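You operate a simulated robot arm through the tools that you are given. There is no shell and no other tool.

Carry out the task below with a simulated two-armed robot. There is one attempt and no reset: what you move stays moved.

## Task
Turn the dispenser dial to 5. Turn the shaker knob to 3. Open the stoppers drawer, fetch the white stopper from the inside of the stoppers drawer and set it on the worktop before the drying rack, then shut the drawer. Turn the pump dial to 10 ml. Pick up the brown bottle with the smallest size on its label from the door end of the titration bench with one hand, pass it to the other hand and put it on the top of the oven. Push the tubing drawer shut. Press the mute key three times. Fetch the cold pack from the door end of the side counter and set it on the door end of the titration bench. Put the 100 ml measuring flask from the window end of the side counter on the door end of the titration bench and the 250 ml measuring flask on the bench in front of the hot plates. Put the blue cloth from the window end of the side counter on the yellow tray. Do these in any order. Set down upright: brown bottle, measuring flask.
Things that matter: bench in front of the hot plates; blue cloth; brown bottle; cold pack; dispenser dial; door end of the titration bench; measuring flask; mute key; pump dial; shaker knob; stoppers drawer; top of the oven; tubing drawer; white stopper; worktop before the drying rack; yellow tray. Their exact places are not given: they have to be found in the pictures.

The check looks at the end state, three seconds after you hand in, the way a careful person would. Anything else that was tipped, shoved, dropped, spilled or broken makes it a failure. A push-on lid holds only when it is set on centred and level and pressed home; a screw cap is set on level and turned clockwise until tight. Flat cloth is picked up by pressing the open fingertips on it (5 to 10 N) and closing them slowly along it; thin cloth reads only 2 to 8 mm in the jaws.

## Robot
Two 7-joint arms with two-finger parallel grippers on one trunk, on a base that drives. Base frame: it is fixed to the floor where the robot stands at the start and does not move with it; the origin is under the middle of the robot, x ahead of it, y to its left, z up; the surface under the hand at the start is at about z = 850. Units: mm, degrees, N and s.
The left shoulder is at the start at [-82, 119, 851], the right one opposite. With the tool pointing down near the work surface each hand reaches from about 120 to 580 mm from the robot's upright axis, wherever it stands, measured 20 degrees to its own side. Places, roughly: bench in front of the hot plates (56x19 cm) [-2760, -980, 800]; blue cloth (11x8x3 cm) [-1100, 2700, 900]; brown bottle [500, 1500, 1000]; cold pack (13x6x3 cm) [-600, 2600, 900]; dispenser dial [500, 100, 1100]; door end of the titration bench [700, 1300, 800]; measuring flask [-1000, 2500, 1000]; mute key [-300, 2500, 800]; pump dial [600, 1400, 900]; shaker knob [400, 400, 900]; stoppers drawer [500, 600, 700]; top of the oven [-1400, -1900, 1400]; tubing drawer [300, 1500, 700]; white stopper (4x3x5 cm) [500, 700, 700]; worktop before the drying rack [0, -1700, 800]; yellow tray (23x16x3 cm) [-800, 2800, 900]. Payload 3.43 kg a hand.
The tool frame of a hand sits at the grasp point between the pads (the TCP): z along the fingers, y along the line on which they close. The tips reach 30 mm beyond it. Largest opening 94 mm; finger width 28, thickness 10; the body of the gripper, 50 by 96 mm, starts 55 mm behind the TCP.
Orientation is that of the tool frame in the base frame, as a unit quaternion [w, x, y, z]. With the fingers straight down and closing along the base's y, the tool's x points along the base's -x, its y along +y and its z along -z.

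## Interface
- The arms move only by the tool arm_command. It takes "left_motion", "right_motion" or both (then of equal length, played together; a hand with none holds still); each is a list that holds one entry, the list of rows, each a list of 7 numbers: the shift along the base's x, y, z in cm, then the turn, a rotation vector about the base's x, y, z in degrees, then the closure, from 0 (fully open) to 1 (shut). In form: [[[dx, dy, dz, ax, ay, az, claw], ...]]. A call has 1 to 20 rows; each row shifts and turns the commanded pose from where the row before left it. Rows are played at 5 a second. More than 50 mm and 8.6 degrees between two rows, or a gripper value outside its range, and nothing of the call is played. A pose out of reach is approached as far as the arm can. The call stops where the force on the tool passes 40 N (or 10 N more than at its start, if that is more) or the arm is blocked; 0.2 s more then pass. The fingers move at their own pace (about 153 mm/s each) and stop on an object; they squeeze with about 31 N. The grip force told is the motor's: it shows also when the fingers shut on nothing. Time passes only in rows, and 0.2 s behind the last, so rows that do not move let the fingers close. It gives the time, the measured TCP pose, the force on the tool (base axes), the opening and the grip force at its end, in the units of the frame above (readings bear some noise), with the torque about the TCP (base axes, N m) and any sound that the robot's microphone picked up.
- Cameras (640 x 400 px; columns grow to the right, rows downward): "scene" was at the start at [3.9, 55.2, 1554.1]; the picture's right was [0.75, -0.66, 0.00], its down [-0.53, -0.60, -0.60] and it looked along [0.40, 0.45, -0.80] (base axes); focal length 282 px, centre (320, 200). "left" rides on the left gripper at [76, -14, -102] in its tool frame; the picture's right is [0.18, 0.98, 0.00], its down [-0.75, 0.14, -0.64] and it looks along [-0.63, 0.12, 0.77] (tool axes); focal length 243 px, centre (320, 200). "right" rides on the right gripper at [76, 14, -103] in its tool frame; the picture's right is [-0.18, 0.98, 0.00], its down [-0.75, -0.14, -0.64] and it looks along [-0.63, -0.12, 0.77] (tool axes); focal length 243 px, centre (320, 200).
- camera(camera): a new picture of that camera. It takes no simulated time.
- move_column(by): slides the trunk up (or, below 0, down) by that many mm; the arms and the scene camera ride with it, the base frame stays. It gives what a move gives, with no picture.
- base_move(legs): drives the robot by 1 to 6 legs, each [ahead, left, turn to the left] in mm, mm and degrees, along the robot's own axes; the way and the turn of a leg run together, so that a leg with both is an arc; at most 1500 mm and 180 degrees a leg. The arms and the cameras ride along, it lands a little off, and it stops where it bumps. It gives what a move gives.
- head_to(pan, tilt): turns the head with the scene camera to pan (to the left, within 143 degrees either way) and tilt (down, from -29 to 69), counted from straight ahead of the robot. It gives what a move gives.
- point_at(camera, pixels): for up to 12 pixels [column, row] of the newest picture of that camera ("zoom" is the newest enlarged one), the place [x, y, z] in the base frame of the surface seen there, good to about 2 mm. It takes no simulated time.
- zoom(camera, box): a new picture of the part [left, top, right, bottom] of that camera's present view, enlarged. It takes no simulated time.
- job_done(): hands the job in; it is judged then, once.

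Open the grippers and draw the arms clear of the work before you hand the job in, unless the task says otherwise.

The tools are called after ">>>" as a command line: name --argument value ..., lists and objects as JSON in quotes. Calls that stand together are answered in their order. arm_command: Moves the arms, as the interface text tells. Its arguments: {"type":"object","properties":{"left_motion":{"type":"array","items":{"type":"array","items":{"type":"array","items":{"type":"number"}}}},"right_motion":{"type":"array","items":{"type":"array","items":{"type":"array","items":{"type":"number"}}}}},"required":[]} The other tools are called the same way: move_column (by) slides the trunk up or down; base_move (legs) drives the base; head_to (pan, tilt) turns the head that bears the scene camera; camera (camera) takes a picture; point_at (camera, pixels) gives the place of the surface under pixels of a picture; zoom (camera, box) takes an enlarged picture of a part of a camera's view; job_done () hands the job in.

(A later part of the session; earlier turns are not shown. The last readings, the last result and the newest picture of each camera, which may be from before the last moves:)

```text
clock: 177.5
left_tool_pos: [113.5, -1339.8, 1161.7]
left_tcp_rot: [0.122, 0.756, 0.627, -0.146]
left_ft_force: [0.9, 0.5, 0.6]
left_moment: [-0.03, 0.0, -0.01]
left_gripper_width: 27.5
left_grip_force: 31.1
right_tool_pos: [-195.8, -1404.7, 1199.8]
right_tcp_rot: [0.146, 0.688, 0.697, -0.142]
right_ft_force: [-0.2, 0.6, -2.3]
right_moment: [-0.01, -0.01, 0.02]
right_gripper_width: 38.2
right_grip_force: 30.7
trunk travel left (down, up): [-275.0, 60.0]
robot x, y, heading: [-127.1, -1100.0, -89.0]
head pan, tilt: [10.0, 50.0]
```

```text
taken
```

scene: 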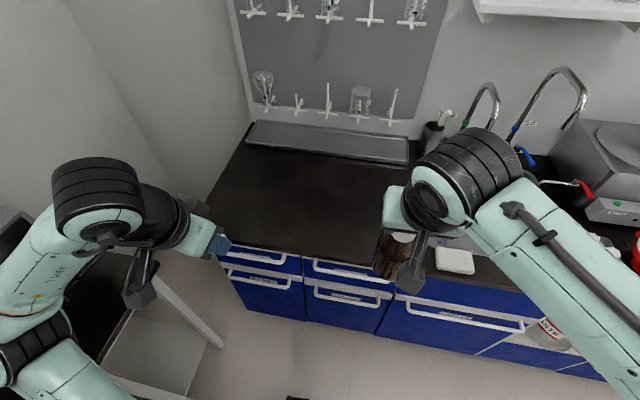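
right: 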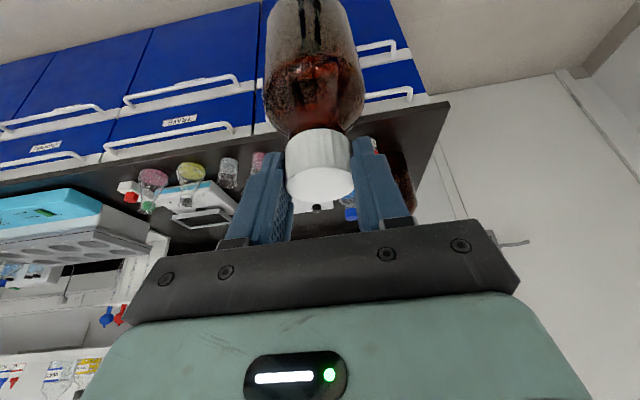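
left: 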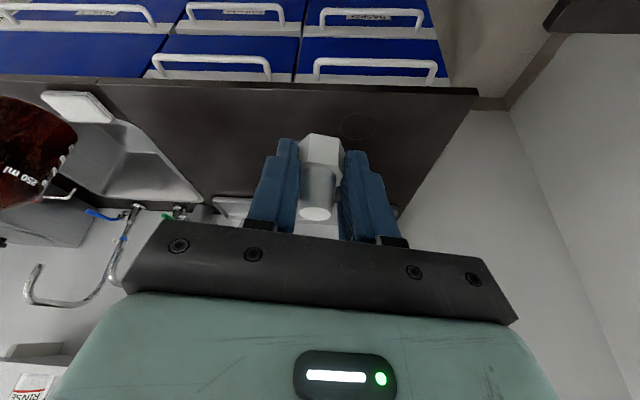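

The worktop before the rack is empty. I drive 60 mm nearer and bring the left hand with the stopper down over it.

>>> base_move --legs '[[60, 0, 0]]'

>>> arm_command --left_motion '[[[-0.7, -2.8, -2.5, 0, 0, 0, 1], [-0.7, -2.8, -2.5, 0, 0, 0, 1], [-0.7, -2.8, -2.5, 0, 0, 0, 1], [-0.7, -2.8, -2.5, 0, 0, 0, 1], [-0.7, -2.8, -2.5, 0, 0, 0, 1], [-0.7, -2.8, -2.5, 0, 0, 0, 1], [-0.7, -2.8, -2.5, 0, 0, 0, 1], [-0.7, -2.8, -2.5, 0, 0, 0, 1], [-0.7, -2.8, -2.5, 0, 0, 0, 1], [-0.7, -2.8, -2.5, 0, 0, 0, 1]]]'

>>> camera --camera "left"

>>> camera --camera "scene"

```text
clock: 178.5
left_tool_pos: [113.6, -1398.1, 1161.3]
left_tcp_rot: [0.121, 0.756, 0.626, -0.146]
left_ft_force: [0.5, -0.2, -0.6]
left_moment: [0.01, 0.04, -0.01]
left_gripper_width: 27.3
left_grip_force: 31.7
right_tool_pos: [-194.9, -1463.8, 1198.1]
right_tcp_rot: [0.146, 0.688, 0.696, -0.142]
right_ft_force: [0.2, -1.2, -1.9]
right_moment: [0.02, -0.03, -0.01]
right_gripper_width: 38.1
right_grip_force: 30.9
trunk travel left (down, up): [-275.0, 60.0]
robot x, y, heading: [-124.2, -1160.9, -89.0]
head pan, tilt: [10.0, 50.0]
```

```text
clock: 180.7
left_tool_pos: [44.3, -1679.6, 911.0]
left_tcp_rot: [0.122, 0.756, 0.626, -0.145]
left_ft_force: [0.7, -1.0, -0.7]
left_moment: [0.01, 0.04, -0.01]
left_gripper_width: 27.5
left_grip_force: 30.9
right_tool_pos: [-194.8, -1463.1, 1198.6]
right_tcp_rot: [0.146, 0.688, 0.697, -0.142]
right_ft_force: [-0.3, 0.3, -2.6]
right_moment: [0.03, 0.0, 0.0]
right_gripper_width: 38.1
right_grip_force: 30.7
trunk travel left (down, up): [-275.0, 60.0]
robot x, y, heading: [-122.4, -1160.3, -89.4]
head pan, tilt: [10.0, 50.0]
```

```text
taken
```

left: 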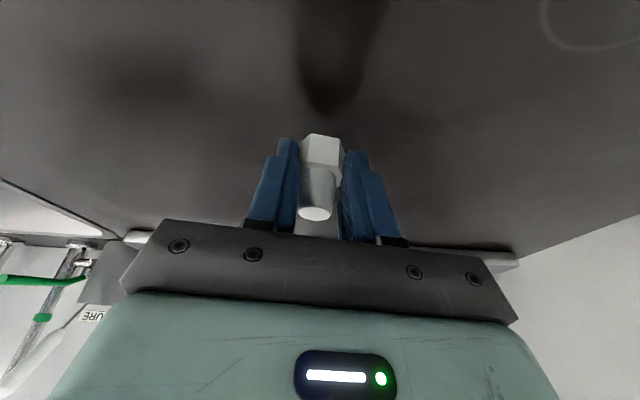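

```text
taken
```

scene: 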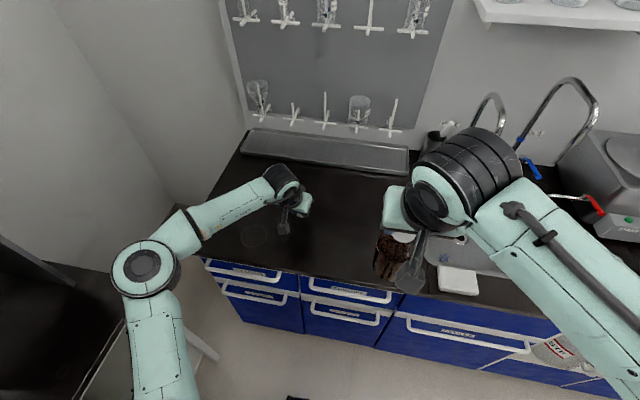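

Stopper base is about 25 mm above the worktop. I lower slowly to the surface and release.

>>> arm_command --left_motion '[[[0, 0, -1, 0, 0, 0, 1], [0, 0, -0.8, 0, 0, 0, 1], [0, 0, -0.4, 0, 0, 0, 1], [0, 0, -0.2, 0, 0, 0, 1], [0, 0, 0, 0, 0, 0, 1]]]'

>>> zoom --camera "left" --box '[240, 90, 400, 230]'

```text
clock: 181.9
left_tool_pos: [43.6, -1677.1, 885.9]
left_tcp_rot: [0.123, 0.757, 0.625, -0.146]
left_ft_force: [-0.9, 0.1, -0.5]
left_moment: [0.03, -0.01, 0.0]
left_gripper_width: 27.5
left_grip_force: 31.3
right_tool_pos: [-195.2, -1463.3, 1199.7]
right_tcp_rot: [0.146, 0.688, 0.697, -0.142]
right_ft_force: [-1.0, 0.2, -2.4]
right_moment: [0.05, -0.03, 0.0]
right_gripper_width: 38.2
right_grip_force: 31.3
trunk travel left (down, up): [-275.0, 60.0]
robot x, y, heading: [-124.3, -1158.4, -88.9]
head pan, tilt: [10.0, 50.0]
```

```text
2.86 times, centred on (320, 160) of left
```

zoom: 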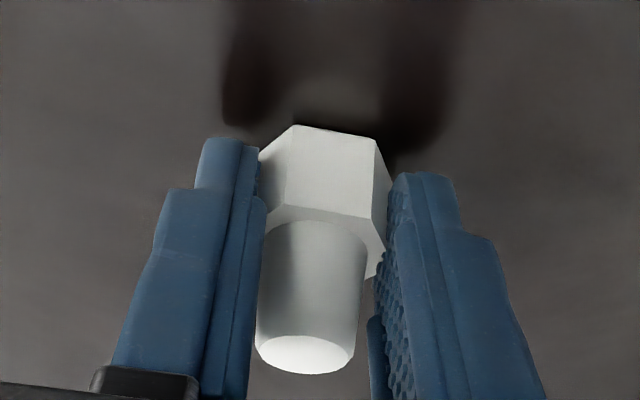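

The base is at the surface with hardly any force; I lower 2–3 mm more to feel contact.

>>> arm_command --left_motion '[[[0, 0, -0.1, 0, 0, 0, 1], [0, 0, -0.1, 0, 0, 0, 1], [0, 0, -0.1, 0, 0, 0, 1], [0, 0, 0, 0, 0, 0, 1]]]'

```text
clock: 182.9
left_tool_pos: [42.6, -1679.0, 886.2]
left_tcp_rot: [0.124, 0.756, 0.626, -0.147]
left_ft_force: [2.1, 0.7, 12.1]
left_moment: [-0.21, 0.05, 0.07]
left_gripper_width: 27.1
left_grip_force: 30.8
right_tool_pos: [-196.3, -1462.2, 1199.0]
right_tcp_rot: [0.147, 0.687, 0.697, -0.143]
right_ft_force: [-0.6, 0.1, -3.0]
right_moment: [0.0, -0.01, -0.01]
right_gripper_width: 38.4
right_grip_force: 31.1
trunk travel left (down, up): [-275.0, 60.0]
robot x, y, heading: [-125.6, -1156.8, -89.0]
head pan, tilt: [10.0, 50.0]
```

Contact is felt (12 N). I raise a hair, open, and withdraw back-up along the hand's tilt.

>>> arm_command --left_motion '[[[0, 0, 0.1, 0, 0, 0, 1], [0, 0, 0, 0, 0, 0, 0.6], [0, 0, 0, 0, 0, 0, 0.4], [0, 0, 0, 0, 0, 0, 0.4], [0, 1, 2, 0, 0, 0, 0.4], [0, 1, 2.5, 0, 0, 0, 0.4], [0, 1.5, 3, 0, 0, 0, 0.4], [0, 2, 4, 0, 0, 0, 0.4], [0, 2, 4, 0, 0, 0, 0.4], [0, 2, 4, 0, 0, 0, 0.4]]]'

>>> camera --camera "left"

>>> camera --camera "scene"

```text
clock: 185.1
left_tool_pos: [44.0, -1581.7, 1083.1]
left_tcp_rot: [0.122, 0.756, 0.626, -0.146]
left_ft_force: [-0.3, -0.5, 0.0]
left_moment: [-0.01, 0.02, 0.01]
left_gripper_width: 56.5
left_grip_force: 0.2
right_tool_pos: [-196.1, -1462.1, 1198.5]
right_tcp_rot: [0.147, 0.687, 0.697, -0.143]
right_ft_force: [-0.3, -0.5, -2.5]
right_moment: [0.0, -0.01, 0.0]
right_gripper_width: 38.4
right_grip_force: 30.6
trunk travel left (down, up): [-275.0, 60.0]
robot x, y, heading: [-123.9, -1159.9, -88.9]
head pan, tilt: [10.0, 50.0]
```

```text
taken
```

left: 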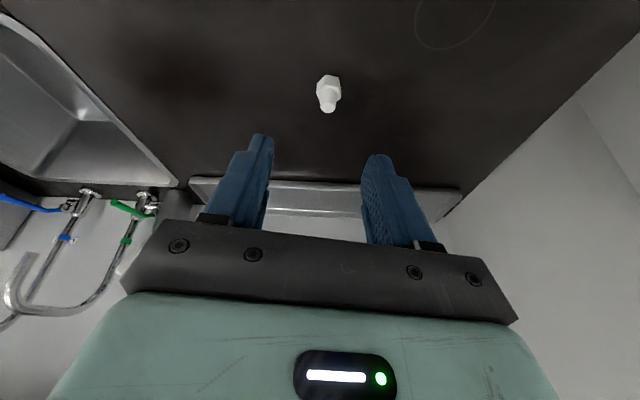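

```text
taken
```

scene: 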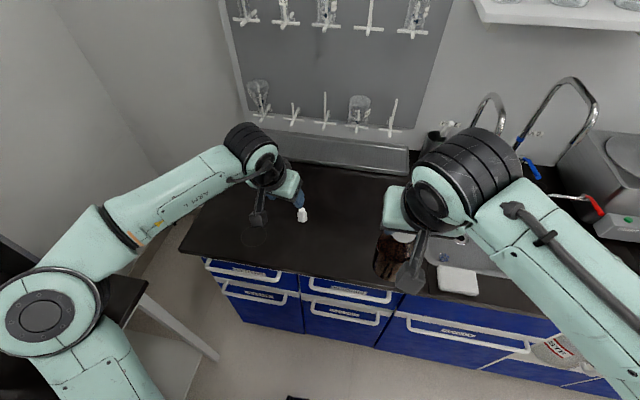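

The white stopper stands upright before the rack. I back away 350 mm into free space and set up the handover: right hand brings the bottle forward, left hand tilts to point forward.

>>> base_move --legs '[[-350, 0, 0]]'

>>> arm_command --left_motion '[[[0, 1, 0, -7.6, 0, 1.3, 0], [0, 1, 0, -7.6, 0, 1.3, 0], [0, 1, 0, -7.6, 0, 1.3, 0], [0, 1, 0, -7.6, 0, 1.3, 0], [0, 0, 0, -7.6, 0, 1.3, 0], [0, 0, 0, -7.6, 0, 1.3, 0], [0, 0, 0, -7.6, 0, 1.4, 0], [0, 0, 0, -7.6, 0, 1.4, 0], [0, 0, 0, -7.2, 0, 1.4, 0]]]' --right_motion '[[[1, -2, -0.5, 0, 0, 0, 1], [1, -2, -0.5, 0, 0, 0, 1], [1, -2, -0.5, 0, 0, 0, 1], [1, -2, -0.5, 0, 0, 0, 1], [1, -2, -0.5, 0, 0, 0, 1], [1, -2, -0.5, 0, 0, 0, 1], [1, -2, -0.5, 0, 0, 0, 1], [1, -2, -0.5, 0, 0, 0, 1], [1, -2, -0.5, 0, 0, 0, 1]]]'

>>> camera --camera "scene"

>>> camera --camera "left"

```text
clock: 187.3
left_tool_pos: [41.7, -1231.4, 1081.9]
left_tcp_rot: [0.122, 0.754, 0.629, -0.146]
left_ft_force: [0.0, -0.4, 0.1]
left_moment: [-0.03, 0.01, 0.01]
left_gripper_width: 56.2
left_grip_force: 0.0
right_tool_pos: [-199.6, -1114.2, 1199.8]
right_tcp_rot: [0.147, 0.685, 0.7, -0.142]
right_ft_force: [-0.1, 0.1, -1.9]
right_moment: [0.03, 0.0, 0.01]
right_gripper_width: 38.1
right_grip_force: 31.0
trunk travel left (down, up): [-275.0, 60.0]
robot x, y, heading: [-131.1, -812.1, -88.8]
head pan, tilt: [10.0, 50.0]
```

```text
clock: 189.3
left_tool_pos: [42.3, -1192.1, 1083.2]
left_tcp_rot: [0.537, 0.491, 0.511, -0.459]
left_ft_force: [0.0, 0.4, 0.4]
left_moment: [-0.03, -0.02, 0.01]
left_gripper_width: 94.2
left_grip_force: 0.2
right_tool_pos: [-108.1, -1294.2, 1152.7]
right_tcp_rot: [0.147, 0.685, 0.699, -0.141]
right_ft_force: [-0.5, 0.2, -1.9]
right_moment: [0.03, 0.0, -0.02]
right_gripper_width: 37.9
right_grip_force: 30.9
trunk travel left (down, up): [-275.0, 60.0]
robot x, y, heading: [-129.7, -809.6, -88.7]
head pan, tilt: [10.0, 50.0]
```

```text
taken
```

scene: 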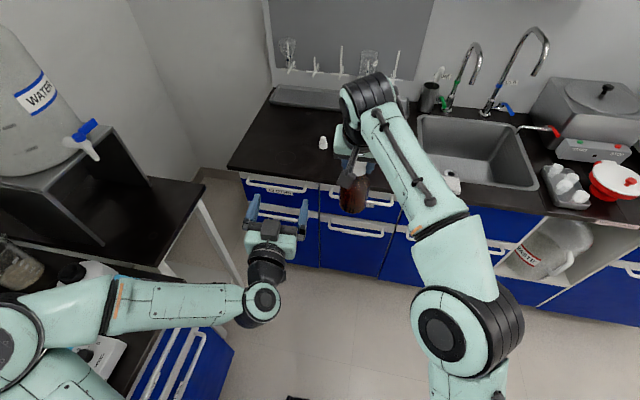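

```text
taken
```

left: 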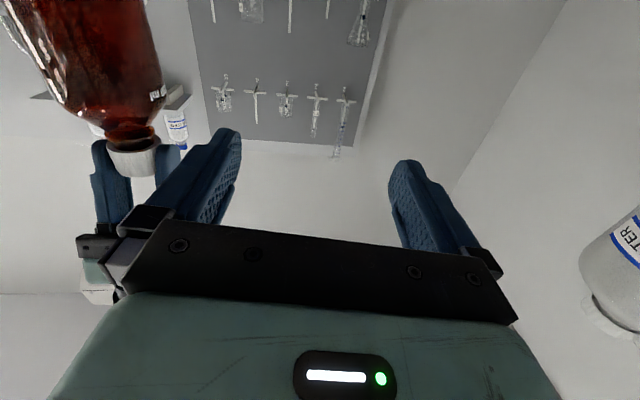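

Left hand points forward. I square it up (−4° yaw, +3° roll) and slide it behind the bottle at body height.

>>> arm_command --left_motion '[[[-3, 0.2, -0.3, 0, 1.1, -1.5, 0], [-4, 0.2, -0.3, 0, 1.1, -1.4, 0], [-4, 0, -0.3, 0, 1.1, -1.4, 0], [-4, 0, 0, 0, 0, 0, 0], [0, 0, 0, 0, 0, 0, 0]]]'

>>> camera --camera "left"

>>> camera --camera "scene"

```text
clock: 190.5
left_tool_pos: [-108.6, -1190.8, 1074.3]
left_tcp_rot: [0.505, 0.496, 0.509, -0.49]
left_ft_force: [-0.5, -0.3, 0.1]
left_moment: [-0.01, 0.02, -0.02]
left_gripper_width: 93.7
left_grip_force: 0.1
right_tool_pos: [-106.8, -1291.8, 1152.7]
right_tcp_rot: [0.146, 0.685, 0.7, -0.141]
right_ft_force: [0.3, -0.4, -2.4]
right_moment: [0.03, 0.0, -0.03]
right_gripper_width: 38.0
right_grip_force: 31.4
trunk travel left (down, up): [-275.0, 60.0]
robot x, y, heading: [-132.4, -813.1, -88.8]
head pan, tilt: [10.0, 50.0]
```

```text
taken
```

left: 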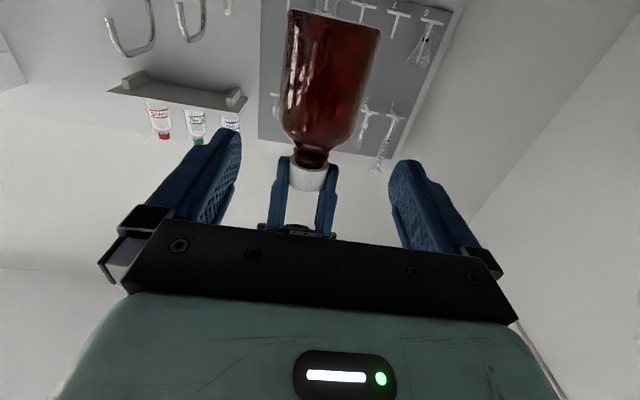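

```text
taken
```

scene: 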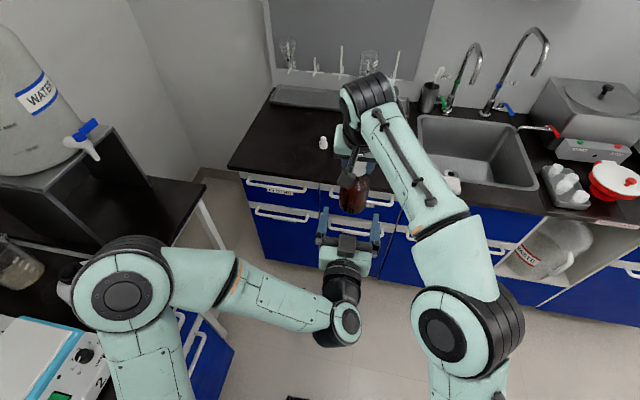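

The bottle stands between the left fingers' line (left camera column 325). I check my left elbow's clearance from the bench, then advance.

>>> point_at --camera "scene" --pixels '[[122, 298], [85, 285], [70, 300], [60, 290], [120, 250], [90, 355], [50, 330]]'

>>> arm_command --left_motion '[[[0.1, -2.5, 0, 0, 0, 0, 0], [0.1, -2.5, 0, 0, 0, 0, 0], [0, -2.5, 0, 0, 0, 0, 0], [0, -2, 0, 0, 0, 0, 0]]]'

>>> camera --camera "left"

>>> camera --camera "scene"

```text
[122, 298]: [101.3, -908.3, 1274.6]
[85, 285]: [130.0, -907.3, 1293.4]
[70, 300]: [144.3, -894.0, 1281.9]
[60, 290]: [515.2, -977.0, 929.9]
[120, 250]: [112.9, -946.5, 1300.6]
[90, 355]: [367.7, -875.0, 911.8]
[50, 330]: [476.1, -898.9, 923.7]
```

```text
clock: 191.5
left_tool_pos: [-105.8, -1284.4, 1072.3]
left_tcp_rot: [0.504, 0.497, 0.507, -0.492]
left_ft_force: [0.0, -0.5, -0.1]
left_moment: [0.01, -0.02, -0.04]
left_gripper_width: 94.2
left_grip_force: 0.1
right_tool_pos: [-107.9, -1293.9, 1154.4]
right_tcp_rot: [0.146, 0.685, 0.699, -0.141]
right_ft_force: [0.1, 0.6, -2.4]
right_moment: [0.06, 0.01, 0.0]
right_gripper_width: 38.1
right_grip_force: 31.2
trunk travel left (down, up): [-275.0, 60.0]
robot x, y, heading: [-133.3, -812.8, -88.7]
head pan, tilt: [10.0, 50.0]
```

```text
taken
```

left: 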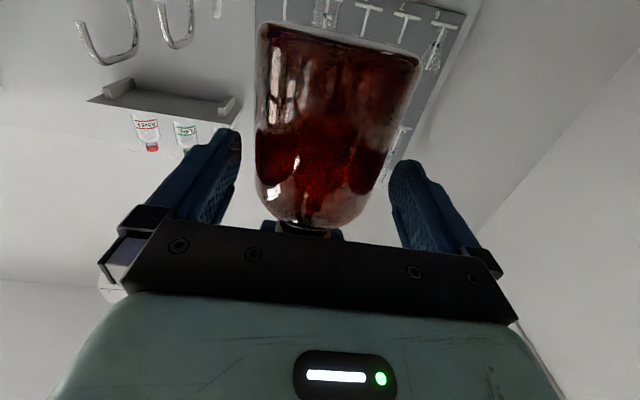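

```text
taken
```

scene: 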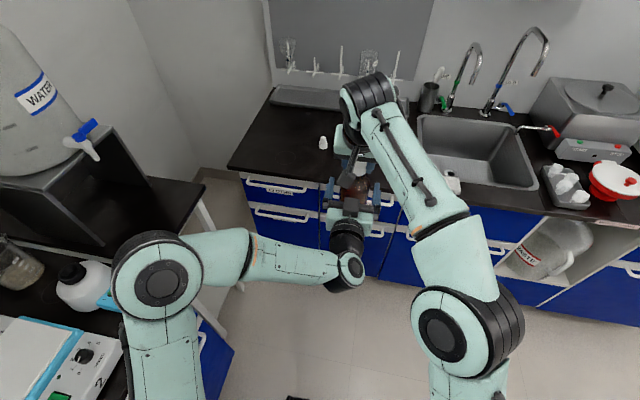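

The bottle body is between the left fingers. I go 15 mm further and close the left hand on the body.

>>> arm_command --left_motion '[[[-0.15, -1.5, 0, 0, 0, 0, 0], [0, 0, 0, 0, 0, 0, 0.2], [0, 0, 0, 0, 0, 0, 0.3], [0, 0, 0, 0, 0, 0, 0.5], [0, 0, 0, 0, 0, 0, 1], [0, 0, 0, 0, 0, 0, 1], [0, 0, 0, 0, 0, 0, 1]]]'

>>> camera --camera "left"

```text
clock: 193.1
left_tool_pos: [-108.6, -1297.6, 1072.3]
left_tcp_rot: [0.505, 0.496, 0.508, -0.491]
left_ft_force: [-2.1, -0.5, 2.1]
left_moment: [-0.03, -0.06, 0.0]
left_gripper_width: 73.0
left_grip_force: 31.4
right_tool_pos: [-107.8, -1293.0, 1153.2]
right_tcp_rot: [0.146, 0.685, 0.7, -0.142]
right_ft_force: [1.7, 0.2, -3.2]
right_moment: [0.01, -0.14, -0.02]
right_gripper_width: 38.1
right_grip_force: 31.3
trunk travel left (down, up): [-275.0, 60.0]
robot x, y, heading: [-130.8, -814.7, -89.1]
head pan, tilt: [10.0, 50.0]
```

```text
taken
```

left: 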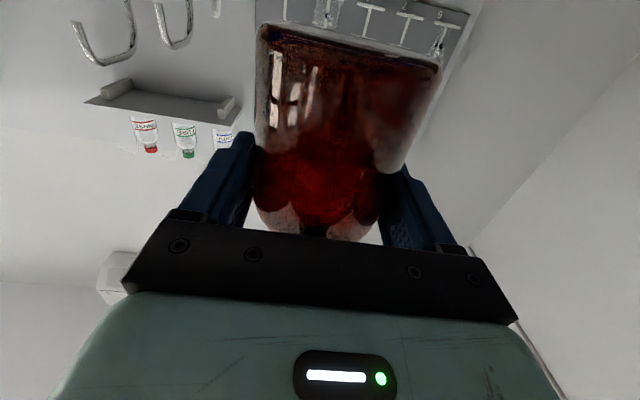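

Left grip holds the 73 mm body. I open the right hand and lift it away upward.

>>> arm_command --right_motion '[[[0, 0, 0, 0, 0, 0, 0.6], [0, 0, 0, 0, 0, 0, 0.3], [0, 0, 0, 0, 0, 0, 0.3], [0, 0, 1.5, 0, 0, 0, 0.3], [0, 0, 2.5, 0, 0, 0, 0.3], [0, 0.5, 3, 0, 0, 0, 0.3], [-2, 2, 2, 0, 0, 0, 0.3], [-3, 3, 0, 0, 0, 0, 0.3], [-3, 3, 0, 0, 0, 0, 0.3], [-3, 3, 0, 0, 0, 0, 0.3]]]'

>>> camera --camera "scene"

>>> camera --camera "left"

```text
clock: 195.3
left_tool_pos: [-109.7, -1296.5, 1073.8]
left_tcp_rot: [0.505, 0.496, 0.507, -0.492]
left_ft_force: [-0.9, -0.4, 0.2]
left_moment: [-0.01, -0.03, 0.02]
left_gripper_width: 73.1
left_grip_force: 31.2
right_tool_pos: [-223.6, -1162.6, 1230.7]
right_tcp_rot: [0.147, 0.686, 0.699, -0.142]
right_ft_force: [0.5, 0.1, 0.0]
right_moment: [0.01, 0.0, 0.01]
right_gripper_width: 65.5
right_grip_force: 0.2
right hand out of reach, approached as far as the arm can: row 5, 6
trunk travel left (down, up): [-275.0, 60.0]
robot x, y, heading: [-132.2, -811.4, -88.7]
head pan, tilt: [10.0, 50.0]
```

```text
taken
```

scene: 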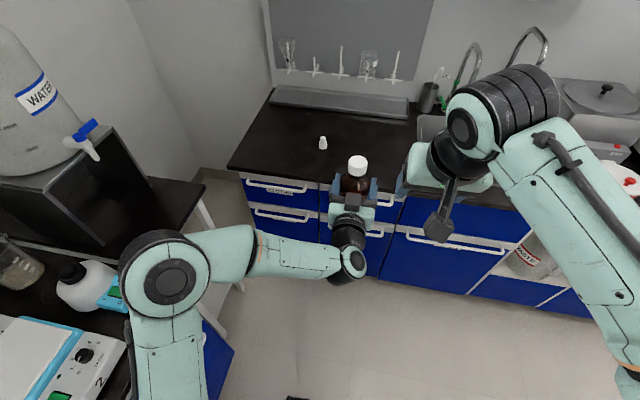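

```text
taken
```

left: 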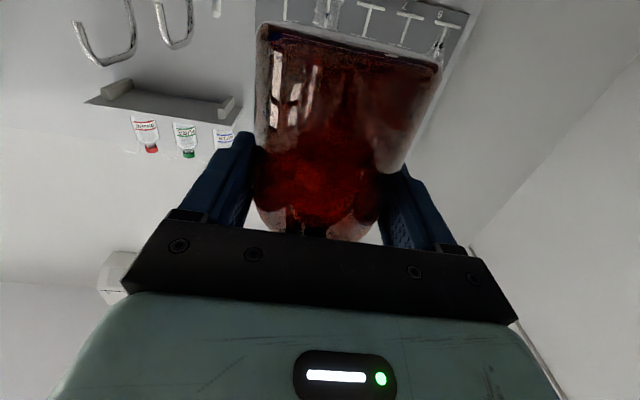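

Handover is complete; the left hand holds the bottle upright. I raise the trunk, drive right toward the oven and look at its top.

>>> move_column --by 60

>>> base_move --legs '[[0, -1250, 0]]'

>>> head_to --pan 0 --tilt 15

>>> camera --camera "scene"

```text
clock: 196.3
left_tool_pos: [-107.7, -1297.7, 1133.1]
left_tcp_rot: [0.504, 0.497, 0.508, -0.491]
left_ft_force: [0.5, -0.4, -3.1]
left_moment: [-0.03, 0.0, 0.02]
left_gripper_width: 73.0
left_grip_force: 31.0
right_tool_pos: [-223.4, -1163.6, 1288.5]
right_tcp_rot: [0.147, 0.684, 0.7, -0.141]
right_ft_force: [-0.7, -0.1, 0.3]
right_moment: [-0.05, -0.01, 0.02]
right_gripper_width: 65.7
right_grip_force: 0.2
trunk travel left (down, up): [-335.0, 0.0]
robot x, y, heading: [-129.1, -811.6, -88.6]
head pan, tilt: [10.0, 50.0]
```

```text
clock: 207.7
left_tool_pos: [-1380.3, -1324.7, 1133.1]
left_tcp_rot: [0.503, 0.497, 0.507, -0.493]
left_ft_force: [0.4, 0.1, -3.0]
left_moment: [0.02, 0.05, 0.01]
left_gripper_width: 72.6
left_grip_force: 30.6
right_tool_pos: [-1495.6, -1193.5, 1289.8]
right_tcp_rot: [0.147, 0.686, 0.698, -0.141]
right_ft_force: [0.2, 0.1, -0.4]
right_moment: [0.03, 0.04, 0.02]
right_gripper_width: 66.1
right_grip_force: 0.0
trunk travel left (down, up): [-335.0, 0.0]
robot x, y, heading: [-1401.5, -838.2, -89.0]
head pan, tilt: [10.0, 50.0]
```

```text
clock: 208.7
left_tool_pos: [-1378.7, -1325.4, 1133.5]
left_tcp_rot: [0.503, 0.497, 0.507, -0.492]
left_ft_force: [0.6, -0.8, -3.0]
left_moment: [0.02, 0.03, 0.02]
left_gripper_width: 72.7
left_grip_force: 31.0
right_tool_pos: [-1495.3, -1193.0, 1289.6]
right_tcp_rot: [0.147, 0.685, 0.699, -0.141]
right_ft_force: [-0.2, -1.0, -0.3]
right_moment: [-0.04, -0.01, 0.02]
right_gripper_width: 66.0
right_grip_force: 0.0
trunk travel left (down, up): [-335.0, 0.0]
robot x, y, heading: [-1404.8, -838.7, -88.8]
head pan, tilt: [0.0, 15.0]
```

```text
taken
```

scene: 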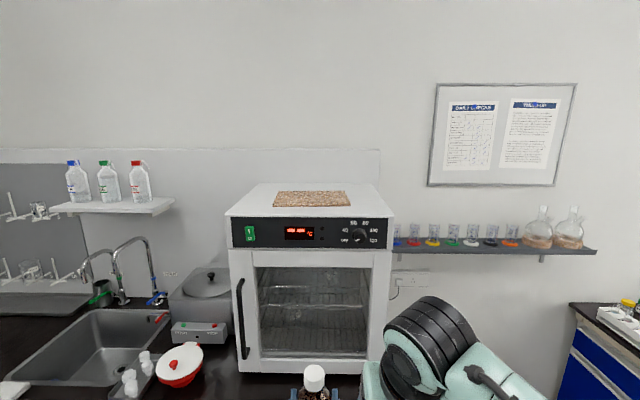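

I measure the oven's top: front edge, corners and the cork mat.

>>> point_at --camera "scene" --pixels '[[232, 215], [310, 214], [388, 212], [275, 205], [310, 207], [350, 205], [310, 193], [285, 192], [370, 190], [258, 188], [310, 232], [240, 280]]'

>>> zoom --camera "scene" --box '[215, 170, 415, 260]'

```text
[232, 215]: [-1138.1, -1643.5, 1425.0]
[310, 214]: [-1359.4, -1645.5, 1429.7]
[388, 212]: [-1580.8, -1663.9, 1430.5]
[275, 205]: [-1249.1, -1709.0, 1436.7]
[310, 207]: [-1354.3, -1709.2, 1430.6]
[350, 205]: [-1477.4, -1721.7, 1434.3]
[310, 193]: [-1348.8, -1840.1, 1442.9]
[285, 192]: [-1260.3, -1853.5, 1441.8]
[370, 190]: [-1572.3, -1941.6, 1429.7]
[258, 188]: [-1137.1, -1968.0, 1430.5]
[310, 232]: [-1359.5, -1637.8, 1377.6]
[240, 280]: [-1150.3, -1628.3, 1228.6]
```

```text
3.20 times, centred on (315, 215) of scene
```

zoom: 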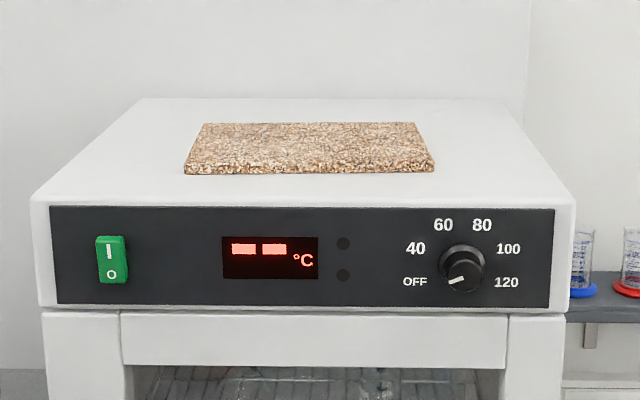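

The oven top is at z≈1430, front edge y≈-1640, x from -1137 to -1585, with a cork mat in the middle (x -1249…-1478). I will use the bare left strip near (-1193,-1697). First I raise the bottle here in free space.

>>> arm_command --left_motion '[[[0.9, 1.1, 3.8, 0, 0, 0, 1], [0.9, 1.1, 3.8, 0, 0, 0, 1], [0.9, 1.1, 3.8, 0, 0, 0, 1], [0.9, 1.1, 3.8, 0, 0, 0, 1], [0.9, 1.1, 3.8, 0, 0, 0, 1], [0.9, 1.1, 3.8, 0, 0, 0, 1], [0.9, 1.1, 3.8, 0, 0, 0, 1], [0.9, 1.1, 3.8, 0, 0, 0, 1], [0.9, 1.1, 3.8, 0, 0, 0, 1], [0.9, 1.1, 3.8, 0, 0, 0, 1], [0, 0, 0, 0, 0, 0, 1]]]'

>>> camera --camera "scene"

>>> camera --camera "left"

```text
clock: 211.1
left_tool_pos: [-1290.4, -1216.3, 1513.2]
left_tcp_rot: [0.504, 0.497, 0.507, -0.492]
left_ft_force: [-0.8, 0.1, -2.8]
left_moment: [0.01, -0.01, 0.0]
left_gripper_width: 72.7
left_grip_force: 31.2
right_tool_pos: [-1495.4, -1193.9, 1289.6]
right_tcp_rot: [0.146, 0.686, 0.699, -0.142]
right_ft_force: [-0.1, 0.5, -0.8]
right_moment: [-0.01, 0.01, 0.0]
right_gripper_width: 65.8
right_grip_force: 0.0
trunk travel left (down, up): [-335.0, 0.0]
robot x, y, heading: [-1397.0, -840.7, -88.8]
head pan, tilt: [0.0, 15.0]
```

```text
taken
```

scene: 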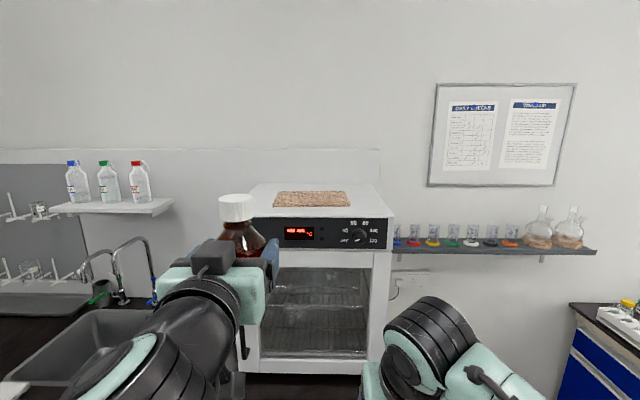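

```text
taken
```

left: 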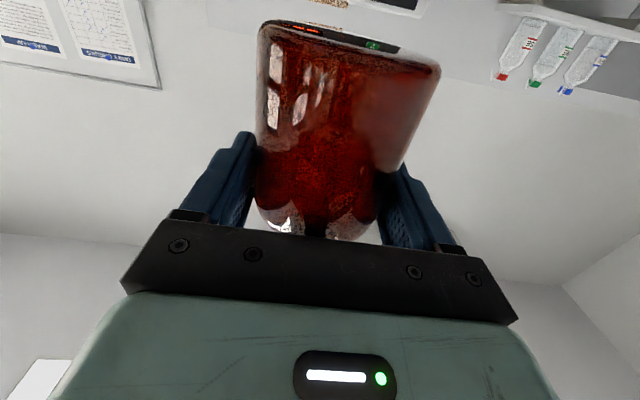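

The height is reachable (z 1513 at 376 mm ahead). I test how far forward the arm goes at this height while still in free space.

>>> arm_command --left_motion '[[[0, -2, 0, 0, 0, 0, 1], [0, -2, 0, 0, 0, 0, 1], [0, -2, 0, 0, 0, 0, 1], [0, -2, 0, 0, 0, 0, 1], [0, -2, 0, 0, 0, 0, 1], [0, 0, 0, 0, 0, 0, 1]]]'

```text
clock: 212.5
left_tool_pos: [-1289.4, -1314.7, 1512.9]
left_tcp_rot: [0.504, 0.497, 0.507, -0.492]
left_ft_force: [-0.5, 0.1, -2.3]
left_moment: [-0.01, -0.04, 0.0]
left_gripper_width: 72.5
left_grip_force: 31.6
right_tool_pos: [-1496.0, -1192.1, 1289.2]
right_tcp_rot: [0.146, 0.686, 0.699, -0.141]
right_ft_force: [0.0, 0.1, 0.3]
right_moment: [-0.02, 0.05, -0.01]
right_gripper_width: 65.8
right_grip_force: 0.1
trunk travel left (down, up): [-335.0, 0.0]
robot x, y, heading: [-1401.9, -840.9, -88.9]
head pan, tilt: [0.0, 15.0]
```

474 mm ahead is reachable at this height. I pull the right hand back and drive the bottle toward the oven's left strip, first stopping short.

>>> arm_command --right_motion '[[[0, 2.5, -1, 0, 0, 0, 0.3], [0, 2.5, -1, 0, 0, 0, 0.3], [0, 2.5, -1, 0, 0, 0, 0.3], [0, 2.5, -1, 0, 0, 0, 0.3]]]'

>>> base_move --legs '[[0, 92, 0], [290, 0, 0]]'

>>> head_to --pan 15 --tilt 15

>>> camera --camera "scene"

>>> camera --camera "left"

```text
clock: 213.5
left_tool_pos: [-1289.6, -1316.2, 1512.8]
left_tcp_rot: [0.504, 0.497, 0.507, -0.492]
left_ft_force: [0.4, -0.5, -2.3]
left_moment: [0.0, 0.0, 0.01]
left_gripper_width: 72.6
left_grip_force: 30.7
right_tool_pos: [-1495.2, -1092.7, 1248.2]
right_tcp_rot: [0.147, 0.686, 0.699, -0.142]
right_ft_force: [-0.6, 0.2, 0.6]
right_moment: [0.03, 0.0, 0.0]
right_gripper_width: 65.8
right_grip_force: 0.1
trunk travel left (down, up): [-335.0, 0.0]
robot x, y, heading: [-1399.1, -838.5, -89.0]
head pan, tilt: [0.0, 15.0]
```

```text
clock: 216.6
left_tool_pos: [-1191.1, -1603.5, 1511.9]
left_tcp_rot: [0.504, 0.497, 0.507, -0.492]
left_ft_force: [-0.8, -0.5, -2.2]
left_moment: [0.0, 0.01, 0.0]
left_gripper_width: 72.4
left_grip_force: 31.3
right_tool_pos: [-1394.4, -1382.4, 1246.4]
right_tcp_rot: [0.147, 0.684, 0.7, -0.142]
right_ft_force: [0.1, 0.1, 0.3]
right_moment: [0.0, 0.01, 0.04]
right_gripper_width: 65.2
right_grip_force: 0.1
trunk travel left (down, up): [-335.0, 0.0]
robot x, y, heading: [-1305.1, -1127.1, -88.7]
head pan, tilt: [0.0, 15.0]
```

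```text
clock: 217.4
left_tool_pos: [-1188.9, -1605.0, 1512.6]
left_tcp_rot: [0.505, 0.496, 0.508, -0.49]
left_ft_force: [0.5, -0.2, -2.3]
left_moment: [0.02, -0.03, 0.01]
left_gripper_width: 72.2
left_grip_force: 31.0
right_tool_pos: [-1396.2, -1382.5, 1247.5]
right_tcp_rot: [0.147, 0.685, 0.7, -0.141]
right_ft_force: [-0.8, 0.5, 0.1]
right_moment: [0.03, -0.01, 0.02]
right_gripper_width: 65.8
right_grip_force: 0.2
trunk travel left (down, up): [-335.0, 0.0]
robot x, y, heading: [-1301.2, -1127.6, -88.6]
head pan, tilt: [15.0, 15.0]
```

```text
taken
```

scene: 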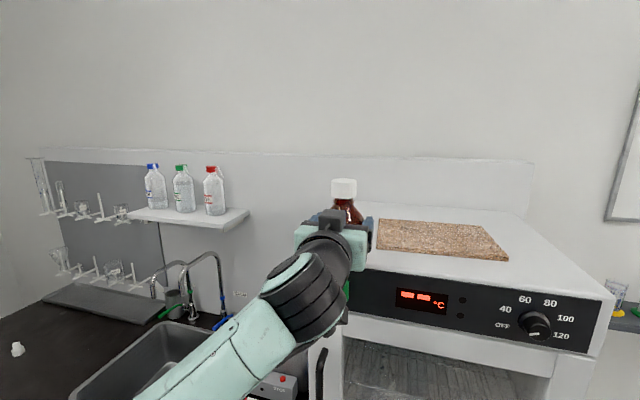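

```text
taken
```

left: 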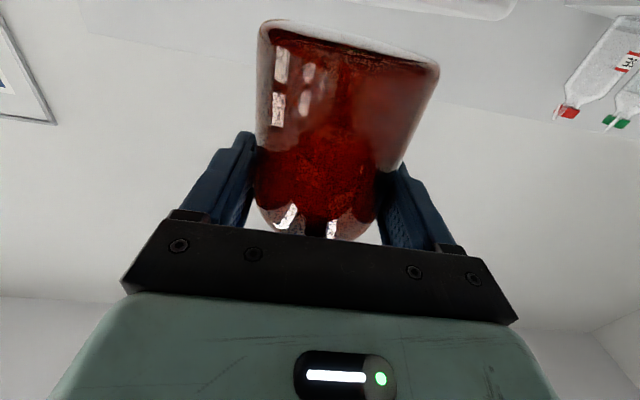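

I measure the oven's top-left edge and the mat again from here before the last advance.

>>> point_at --camera "scene" --pixels '[[380, 222], [378, 245], [420, 265], [400, 210], [376, 205], [500, 258], [360, 265], [440, 300], [367, 208]]'

>>> zoom --camera "scene" --box '[300, 165, 460, 290]'

```text
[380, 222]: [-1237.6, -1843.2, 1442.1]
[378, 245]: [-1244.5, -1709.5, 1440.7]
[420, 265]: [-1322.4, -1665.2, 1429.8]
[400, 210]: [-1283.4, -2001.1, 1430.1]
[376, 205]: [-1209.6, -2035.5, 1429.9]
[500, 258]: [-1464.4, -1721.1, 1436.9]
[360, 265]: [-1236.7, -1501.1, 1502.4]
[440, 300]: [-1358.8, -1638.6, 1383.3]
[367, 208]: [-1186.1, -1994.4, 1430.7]
```

```text
3.20 times, centred on (380, 228) of scene
```

zoom: 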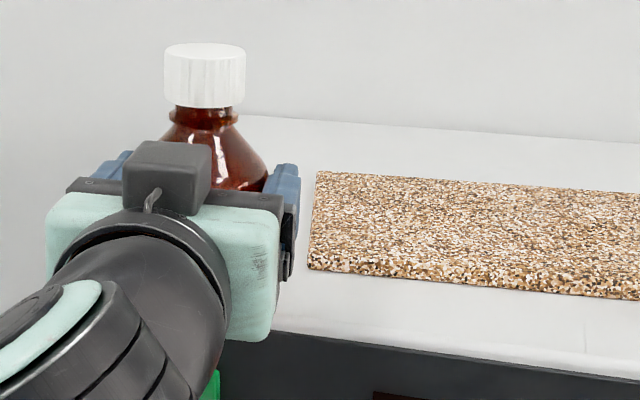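

The bare strip runs x -1137…-1243, so x≈-1190 is right. I drive the last 90 mm forward.

>>> base_move --legs '[[90, 0, 0]]'

>>> camera --camera "scene"

>>> camera --camera "left"

```text
clock: 218.5
left_tool_pos: [-1187.4, -1693.5, 1512.2]
left_tcp_rot: [0.504, 0.497, 0.507, -0.492]
left_ft_force: [-0.1, 0.3, -2.2]
left_moment: [0.02, -0.01, 0.01]
left_gripper_width: 72.3
left_grip_force: 31.0
right_tool_pos: [-1393.5, -1469.7, 1248.4]
right_tcp_rot: [0.147, 0.684, 0.7, -0.142]
right_ft_force: [-0.1, -0.2, -0.3]
right_moment: [0.01, 0.0, -0.01]
right_gripper_width: 66.0
right_grip_force: 0.1
trunk travel left (down, up): [-335.0, 0.0]
robot x, y, heading: [-1298.4, -1215.4, -88.8]
head pan, tilt: [15.0, 15.0]
```

```text
taken
```

scene: 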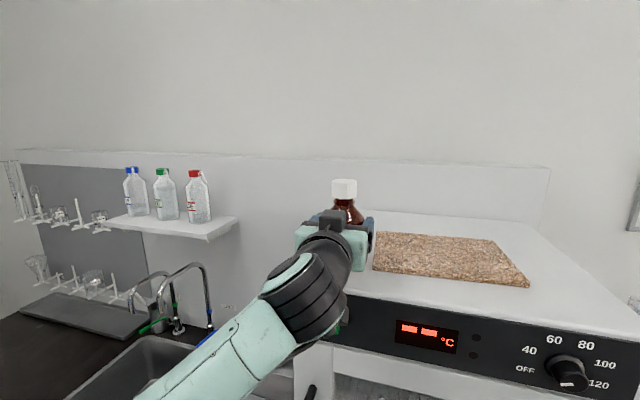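

```text
taken
```

left: 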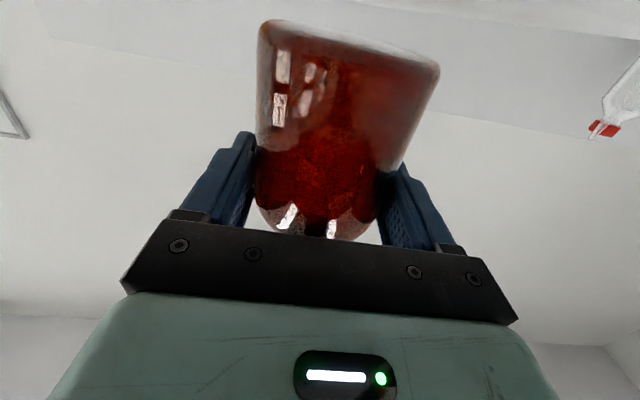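

Over the strip at (-1187,-1697). I lower the bottle slowly until contact.

>>> arm_command --left_motion '[[[0, 0, -0.6, 0, 0, 0, 1], [0, 0, -0.4, 0, 0, 0, 1], [0, 0, -0.2, 0, 0, 0, 1], [0, 0, -0.1, 0, 0, 0, 1], [0, 0, 0, 0, 0, 0, 1]]]'

>>> zoom --camera "scene" --box '[290, 170, 450, 290]'

```text
clock: 219.7
left_tool_pos: [-1187.4, -1694.0, 1500.1]
left_tcp_rot: [0.504, 0.497, 0.507, -0.492]
left_ft_force: [-0.5, 0.1, -2.9]
left_moment: [0.0, 0.01, -0.03]
left_gripper_width: 72.3
left_grip_force: 31.0
right_tool_pos: [-1393.4, -1470.4, 1248.3]
right_tcp_rot: [0.147, 0.685, 0.699, -0.142]
right_ft_force: [0.6, 0.5, 0.2]
right_moment: [-0.03, 0.0, 0.01]
right_gripper_width: 65.4
right_grip_force: 0.0
trunk travel left (down, up): [-335.0, 0.0]
robot x, y, heading: [-1300.4, -1218.6, -88.7]
head pan, tilt: [15.0, 15.0]
```

```text
3.33 times, centred on (370, 230) of scene
```

zoom: 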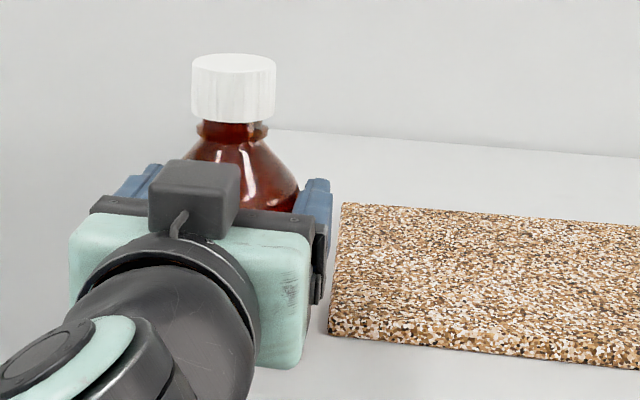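

Still free (−2.9 N is the bottle's weight). I continue in 1 mm steps until the force shows contact.

>>> arm_command --left_motion '[[[0, 0, -0.1, 0, 0, 0, 1], [0, 0, -0.1, 0, 0, 0, 1], [0, 0, -0.1, 0, 0, 0, 1], [0, 0, 0, 0, 0, 0, 1]]]'

```text
clock: 220.7
left_tool_pos: [-1187.6, -1693.4, 1498.4]
left_tcp_rot: [0.504, 0.497, 0.507, -0.492]
left_ft_force: [0.7, -1.9, 1.9]
left_moment: [-0.18, 0.07, 0.02]
left_gripper_width: 72.3
left_grip_force: 30.8
right_tool_pos: [-1394.7, -1471.8, 1247.5]
right_tcp_rot: [0.147, 0.685, 0.699, -0.142]
right_ft_force: [0.6, -0.4, 0.5]
right_moment: [0.01, 0.01, -0.02]
right_gripper_width: 65.8
right_grip_force: 0.1
trunk travel left (down, up): [-335.0, 0.0]
robot x, y, heading: [-1303.7, -1215.5, -88.8]
head pan, tilt: [15.0, 15.0]
```

The bottle touches the oven top (force now +1.9 N). I open the left hand gently and retreat straight back.

>>> arm_command --left_motion '[[[0, 0, -0.05, 0, 0, 0, 1], [0, 0, 0, 0, 0, 0, 0.2], [0, 0, 0, 0, 0, 0, 0.1], [0, 0, 0, 0, 0, 0, 0], [0, 0, 0, 0, 0, 0, 0]]]'

>>> zoom --camera "scene" --box '[290, 170, 450, 290]'

>>> camera --camera "left"

```text
clock: 221.9
left_tool_pos: [-1188.9, -1692.7, 1496.7]
left_tcp_rot: [0.504, 0.496, 0.507, -0.492]
left_ft_force: [-0.3, 0.0, -0.7]
left_moment: [0.02, 0.0, 0.02]
left_gripper_width: 94.0
left_grip_force: 0.0
right_tool_pos: [-1393.5, -1472.7, 1247.7]
right_tcp_rot: [0.147, 0.686, 0.699, -0.142]
right_ft_force: [-1.3, -0.6, 0.3]
right_moment: [0.02, -0.03, 0.01]
right_gripper_width: 65.8
right_grip_force: 0.1
trunk travel left (down, up): [-335.0, 0.0]
robot x, y, heading: [-1298.6, -1219.1, -88.8]
head pan, tilt: [15.0, 15.0]
```

```text
3.33 times, centred on (370, 230) of scene
```

zoom: 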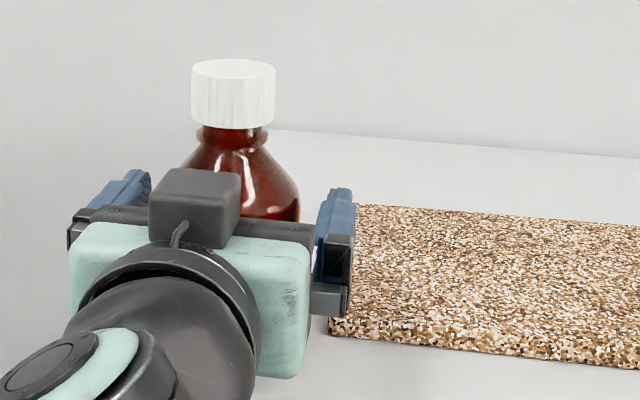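

```text
taken
```

left: 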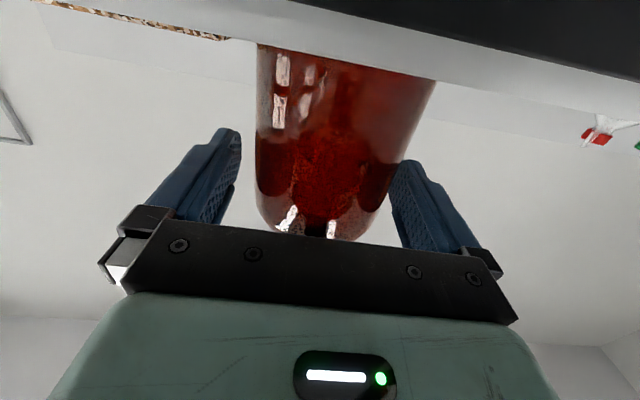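

The bottle stands free on the oven. I draw the left hand straight back with the arm, then back the base away.

>>> arm_command --left_motion '[[[0, 1.5, 0, 0, 0, 0, 0], [0, 2, 0, 0, 0, 0, 0], [0, 2, 0, 0, 0, 0, 0], [0, 2, 0, 0, 0, 0, 0], [0, 2, 0, 0, 0, 0, 0], [0, 2, 0, 0, 0, 0, 0]]]'

>>> base_move --legs '[[-400, 0, 0]]'

>>> camera --camera "scene"

```text
clock: 223.3
left_tool_pos: [-1188.2, -1578.7, 1497.7]
left_tcp_rot: [0.504, 0.497, 0.507, -0.492]
left_ft_force: [0.0, 0.3, 0.3]
left_moment: [-0.02, 0.0, 0.04]
left_gripper_width: 94.1
left_grip_force: 0.1
right_tool_pos: [-1394.1, -1470.7, 1248.2]
right_tcp_rot: [0.148, 0.684, 0.7, -0.142]
right_ft_force: [0.4, 0.3, 1.0]
right_moment: [-0.02, 0.0, 0.0]
right_gripper_width: 66.0
right_grip_force: 0.2
trunk travel left (down, up): [-335.0, 0.0]
robot x, y, heading: [-1299.2, -1217.5, -88.6]
head pan, tilt: [15.0, 15.0]
```

```text
clock: 225.8
left_tool_pos: [-1196.8, -1178.5, 1496.4]
left_tcp_rot: [0.503, 0.498, 0.506, -0.494]
left_ft_force: [0.2, 0.0, -0.3]
left_moment: [-0.03, 0.03, -0.01]
left_gripper_width: 93.9
left_grip_force: 0.2
right_tool_pos: [-1403.2, -1070.2, 1247.8]
right_tcp_rot: [0.147, 0.687, 0.698, -0.142]
right_ft_force: [0.5, -0.6, 0.8]
right_moment: [0.03, -0.02, -0.01]
right_gripper_width: 65.6
right_grip_force: 0.0
trunk travel left (down, up): [-335.0, 0.0]
robot x, y, heading: [-1312.8, -815.5, -89.1]
head pan, tilt: [15.0, 15.0]
```

```text
taken
```

scene: 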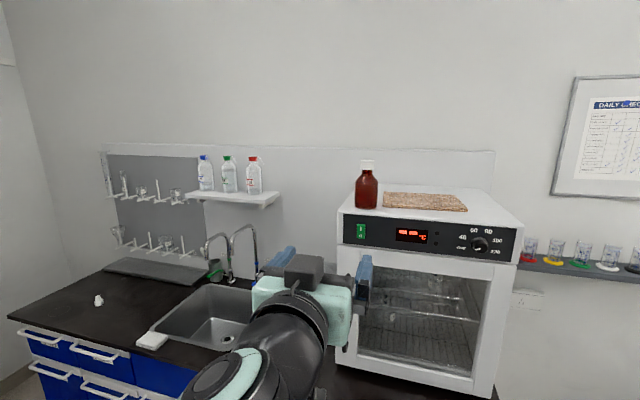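

The brown bottle stands upright on the oven. Now I lower the trunk, bring both hands to a neutral fingers-down pose, and head for the side counter.

>>> move_column --by -60

>>> arm_command --left_motion '[[[0, 0.6, -2.5, 8.2, 0, 0, 0], [0, 0.6, -2.5, 8.2, 0, 0, 0], [0, 0.6, -2.5, 8.2, 0, 0, 0], [0, 0.6, -2.5, 8.2, 0, 0, 0], [0, 0.6, -2.5, 8.2, 0, 0, 0], [0, 0.6, -2.5, 8.2, 0, 0, 0], [0, 0.6, -2.5, 8.2, 0, 0, 0], [0, 0.6, -2.5, 8.2, 0, 0, 0], [0, 0.6, -2.5, 8.2, 0, 0, 0], [0, 0.6, -2.5, 8.2, 0, 0, 0], [0, 0.6, -2.5, 8, 0, 0, 0]]]' --right_motion '[[[0, 0, 0, 7.3, 0, 0, 0], [0, 0, 0, 7.3, 0, 0, 0], [0, 0, 0, 7.4, 0, 0, 0], [0, 0, 0, 0, 0, 0, 0], [0, 0, 0, 0, 0, 0, 0], [0, 0, 0, 0, 0, 0, 0], [0, 0, 0, 0, 0, 0, 0], [0, 0, 0, 0, 0, 0, 0], [0, 0, 0, 0, 0, 0, 0], [0, 0, 0, 0, 0, 0, 0], [0, 0, 0, 0, 0, 0, 0]]]'

>>> base_move --legs '[[0, 1060, 0], [-1300, 0, 0], [-1200, 0, 0]]'

```text
clock: 226.8
left_tool_pos: [-1197.3, -1178.6, 1437.2]
left_tcp_rot: [0.503, 0.497, 0.505, -0.494]
left_ft_force: [0.8, -0.7, 1.0]
left_moment: [-0.05, 0.01, -0.01]
left_gripper_width: 94.1
left_grip_force: 0.0
right_tool_pos: [-1402.4, -1071.7, 1187.8]
right_tcp_rot: [0.147, 0.686, 0.698, -0.142]
right_ft_force: [0.6, -0.1, 0.3]
right_moment: [0.01, -0.01, 0.01]
right_gripper_width: 65.8
right_grip_force: 0.0
trunk travel left (down, up): [-275.0, 60.0]
robot x, y, heading: [-1307.0, -818.1, -89.0]
head pan, tilt: [15.0, 15.0]
```

```text
clock: 229.2
left_tool_pos: [-1198.3, -1112.9, 1161.0]
left_tcp_rot: [0.003, 0.708, 0.706, 0.01]
left_ft_force: [-0.5, 0.2, 0.4]
left_moment: [0.03, 0.01, 0.0]
left_gripper_width: 94.0
left_grip_force: 0.1
right_tool_pos: [-1403.6, -1070.7, 1187.8]
right_tcp_rot: [0.012, 0.702, 0.712, -0.007]
right_ft_force: [0.3, -1.0, 0.6]
right_moment: [0.05, 0.01, -0.04]
right_gripper_width: 94.2
right_grip_force: 0.1
trunk travel left (down, up): [-275.0, 60.0]
robot x, y, heading: [-1306.2, -817.6, -88.9]
head pan, tilt: [15.0, 15.0]
```

```text
clock: 250.7
left_tool_pos: [-271.1, 1463.4, 1162.8]
left_tcp_rot: [0.005, 0.697, 0.717, 0.01]
left_ft_force: [0.2, -0.5, 1.0]
left_moment: [-0.05, 0.0, -0.04]
left_gripper_width: 93.9
left_grip_force: 0.0
right_tool_pos: [-476.2, 1499.3, 1187.3]
right_tcp_rot: [0.013, 0.692, 0.722, -0.006]
right_ft_force: [0.5, 1.0, 0.3]
right_moment: [-0.02, 0.01, 0.04]
right_gripper_width: 94.0
right_grip_force: 0.1
trunk travel left (down, up): [-275.0, 60.0]
robot x, y, heading: [-388.6, 1754.0, -87.4]
head pan, tilt: [15.0, 15.0]
```

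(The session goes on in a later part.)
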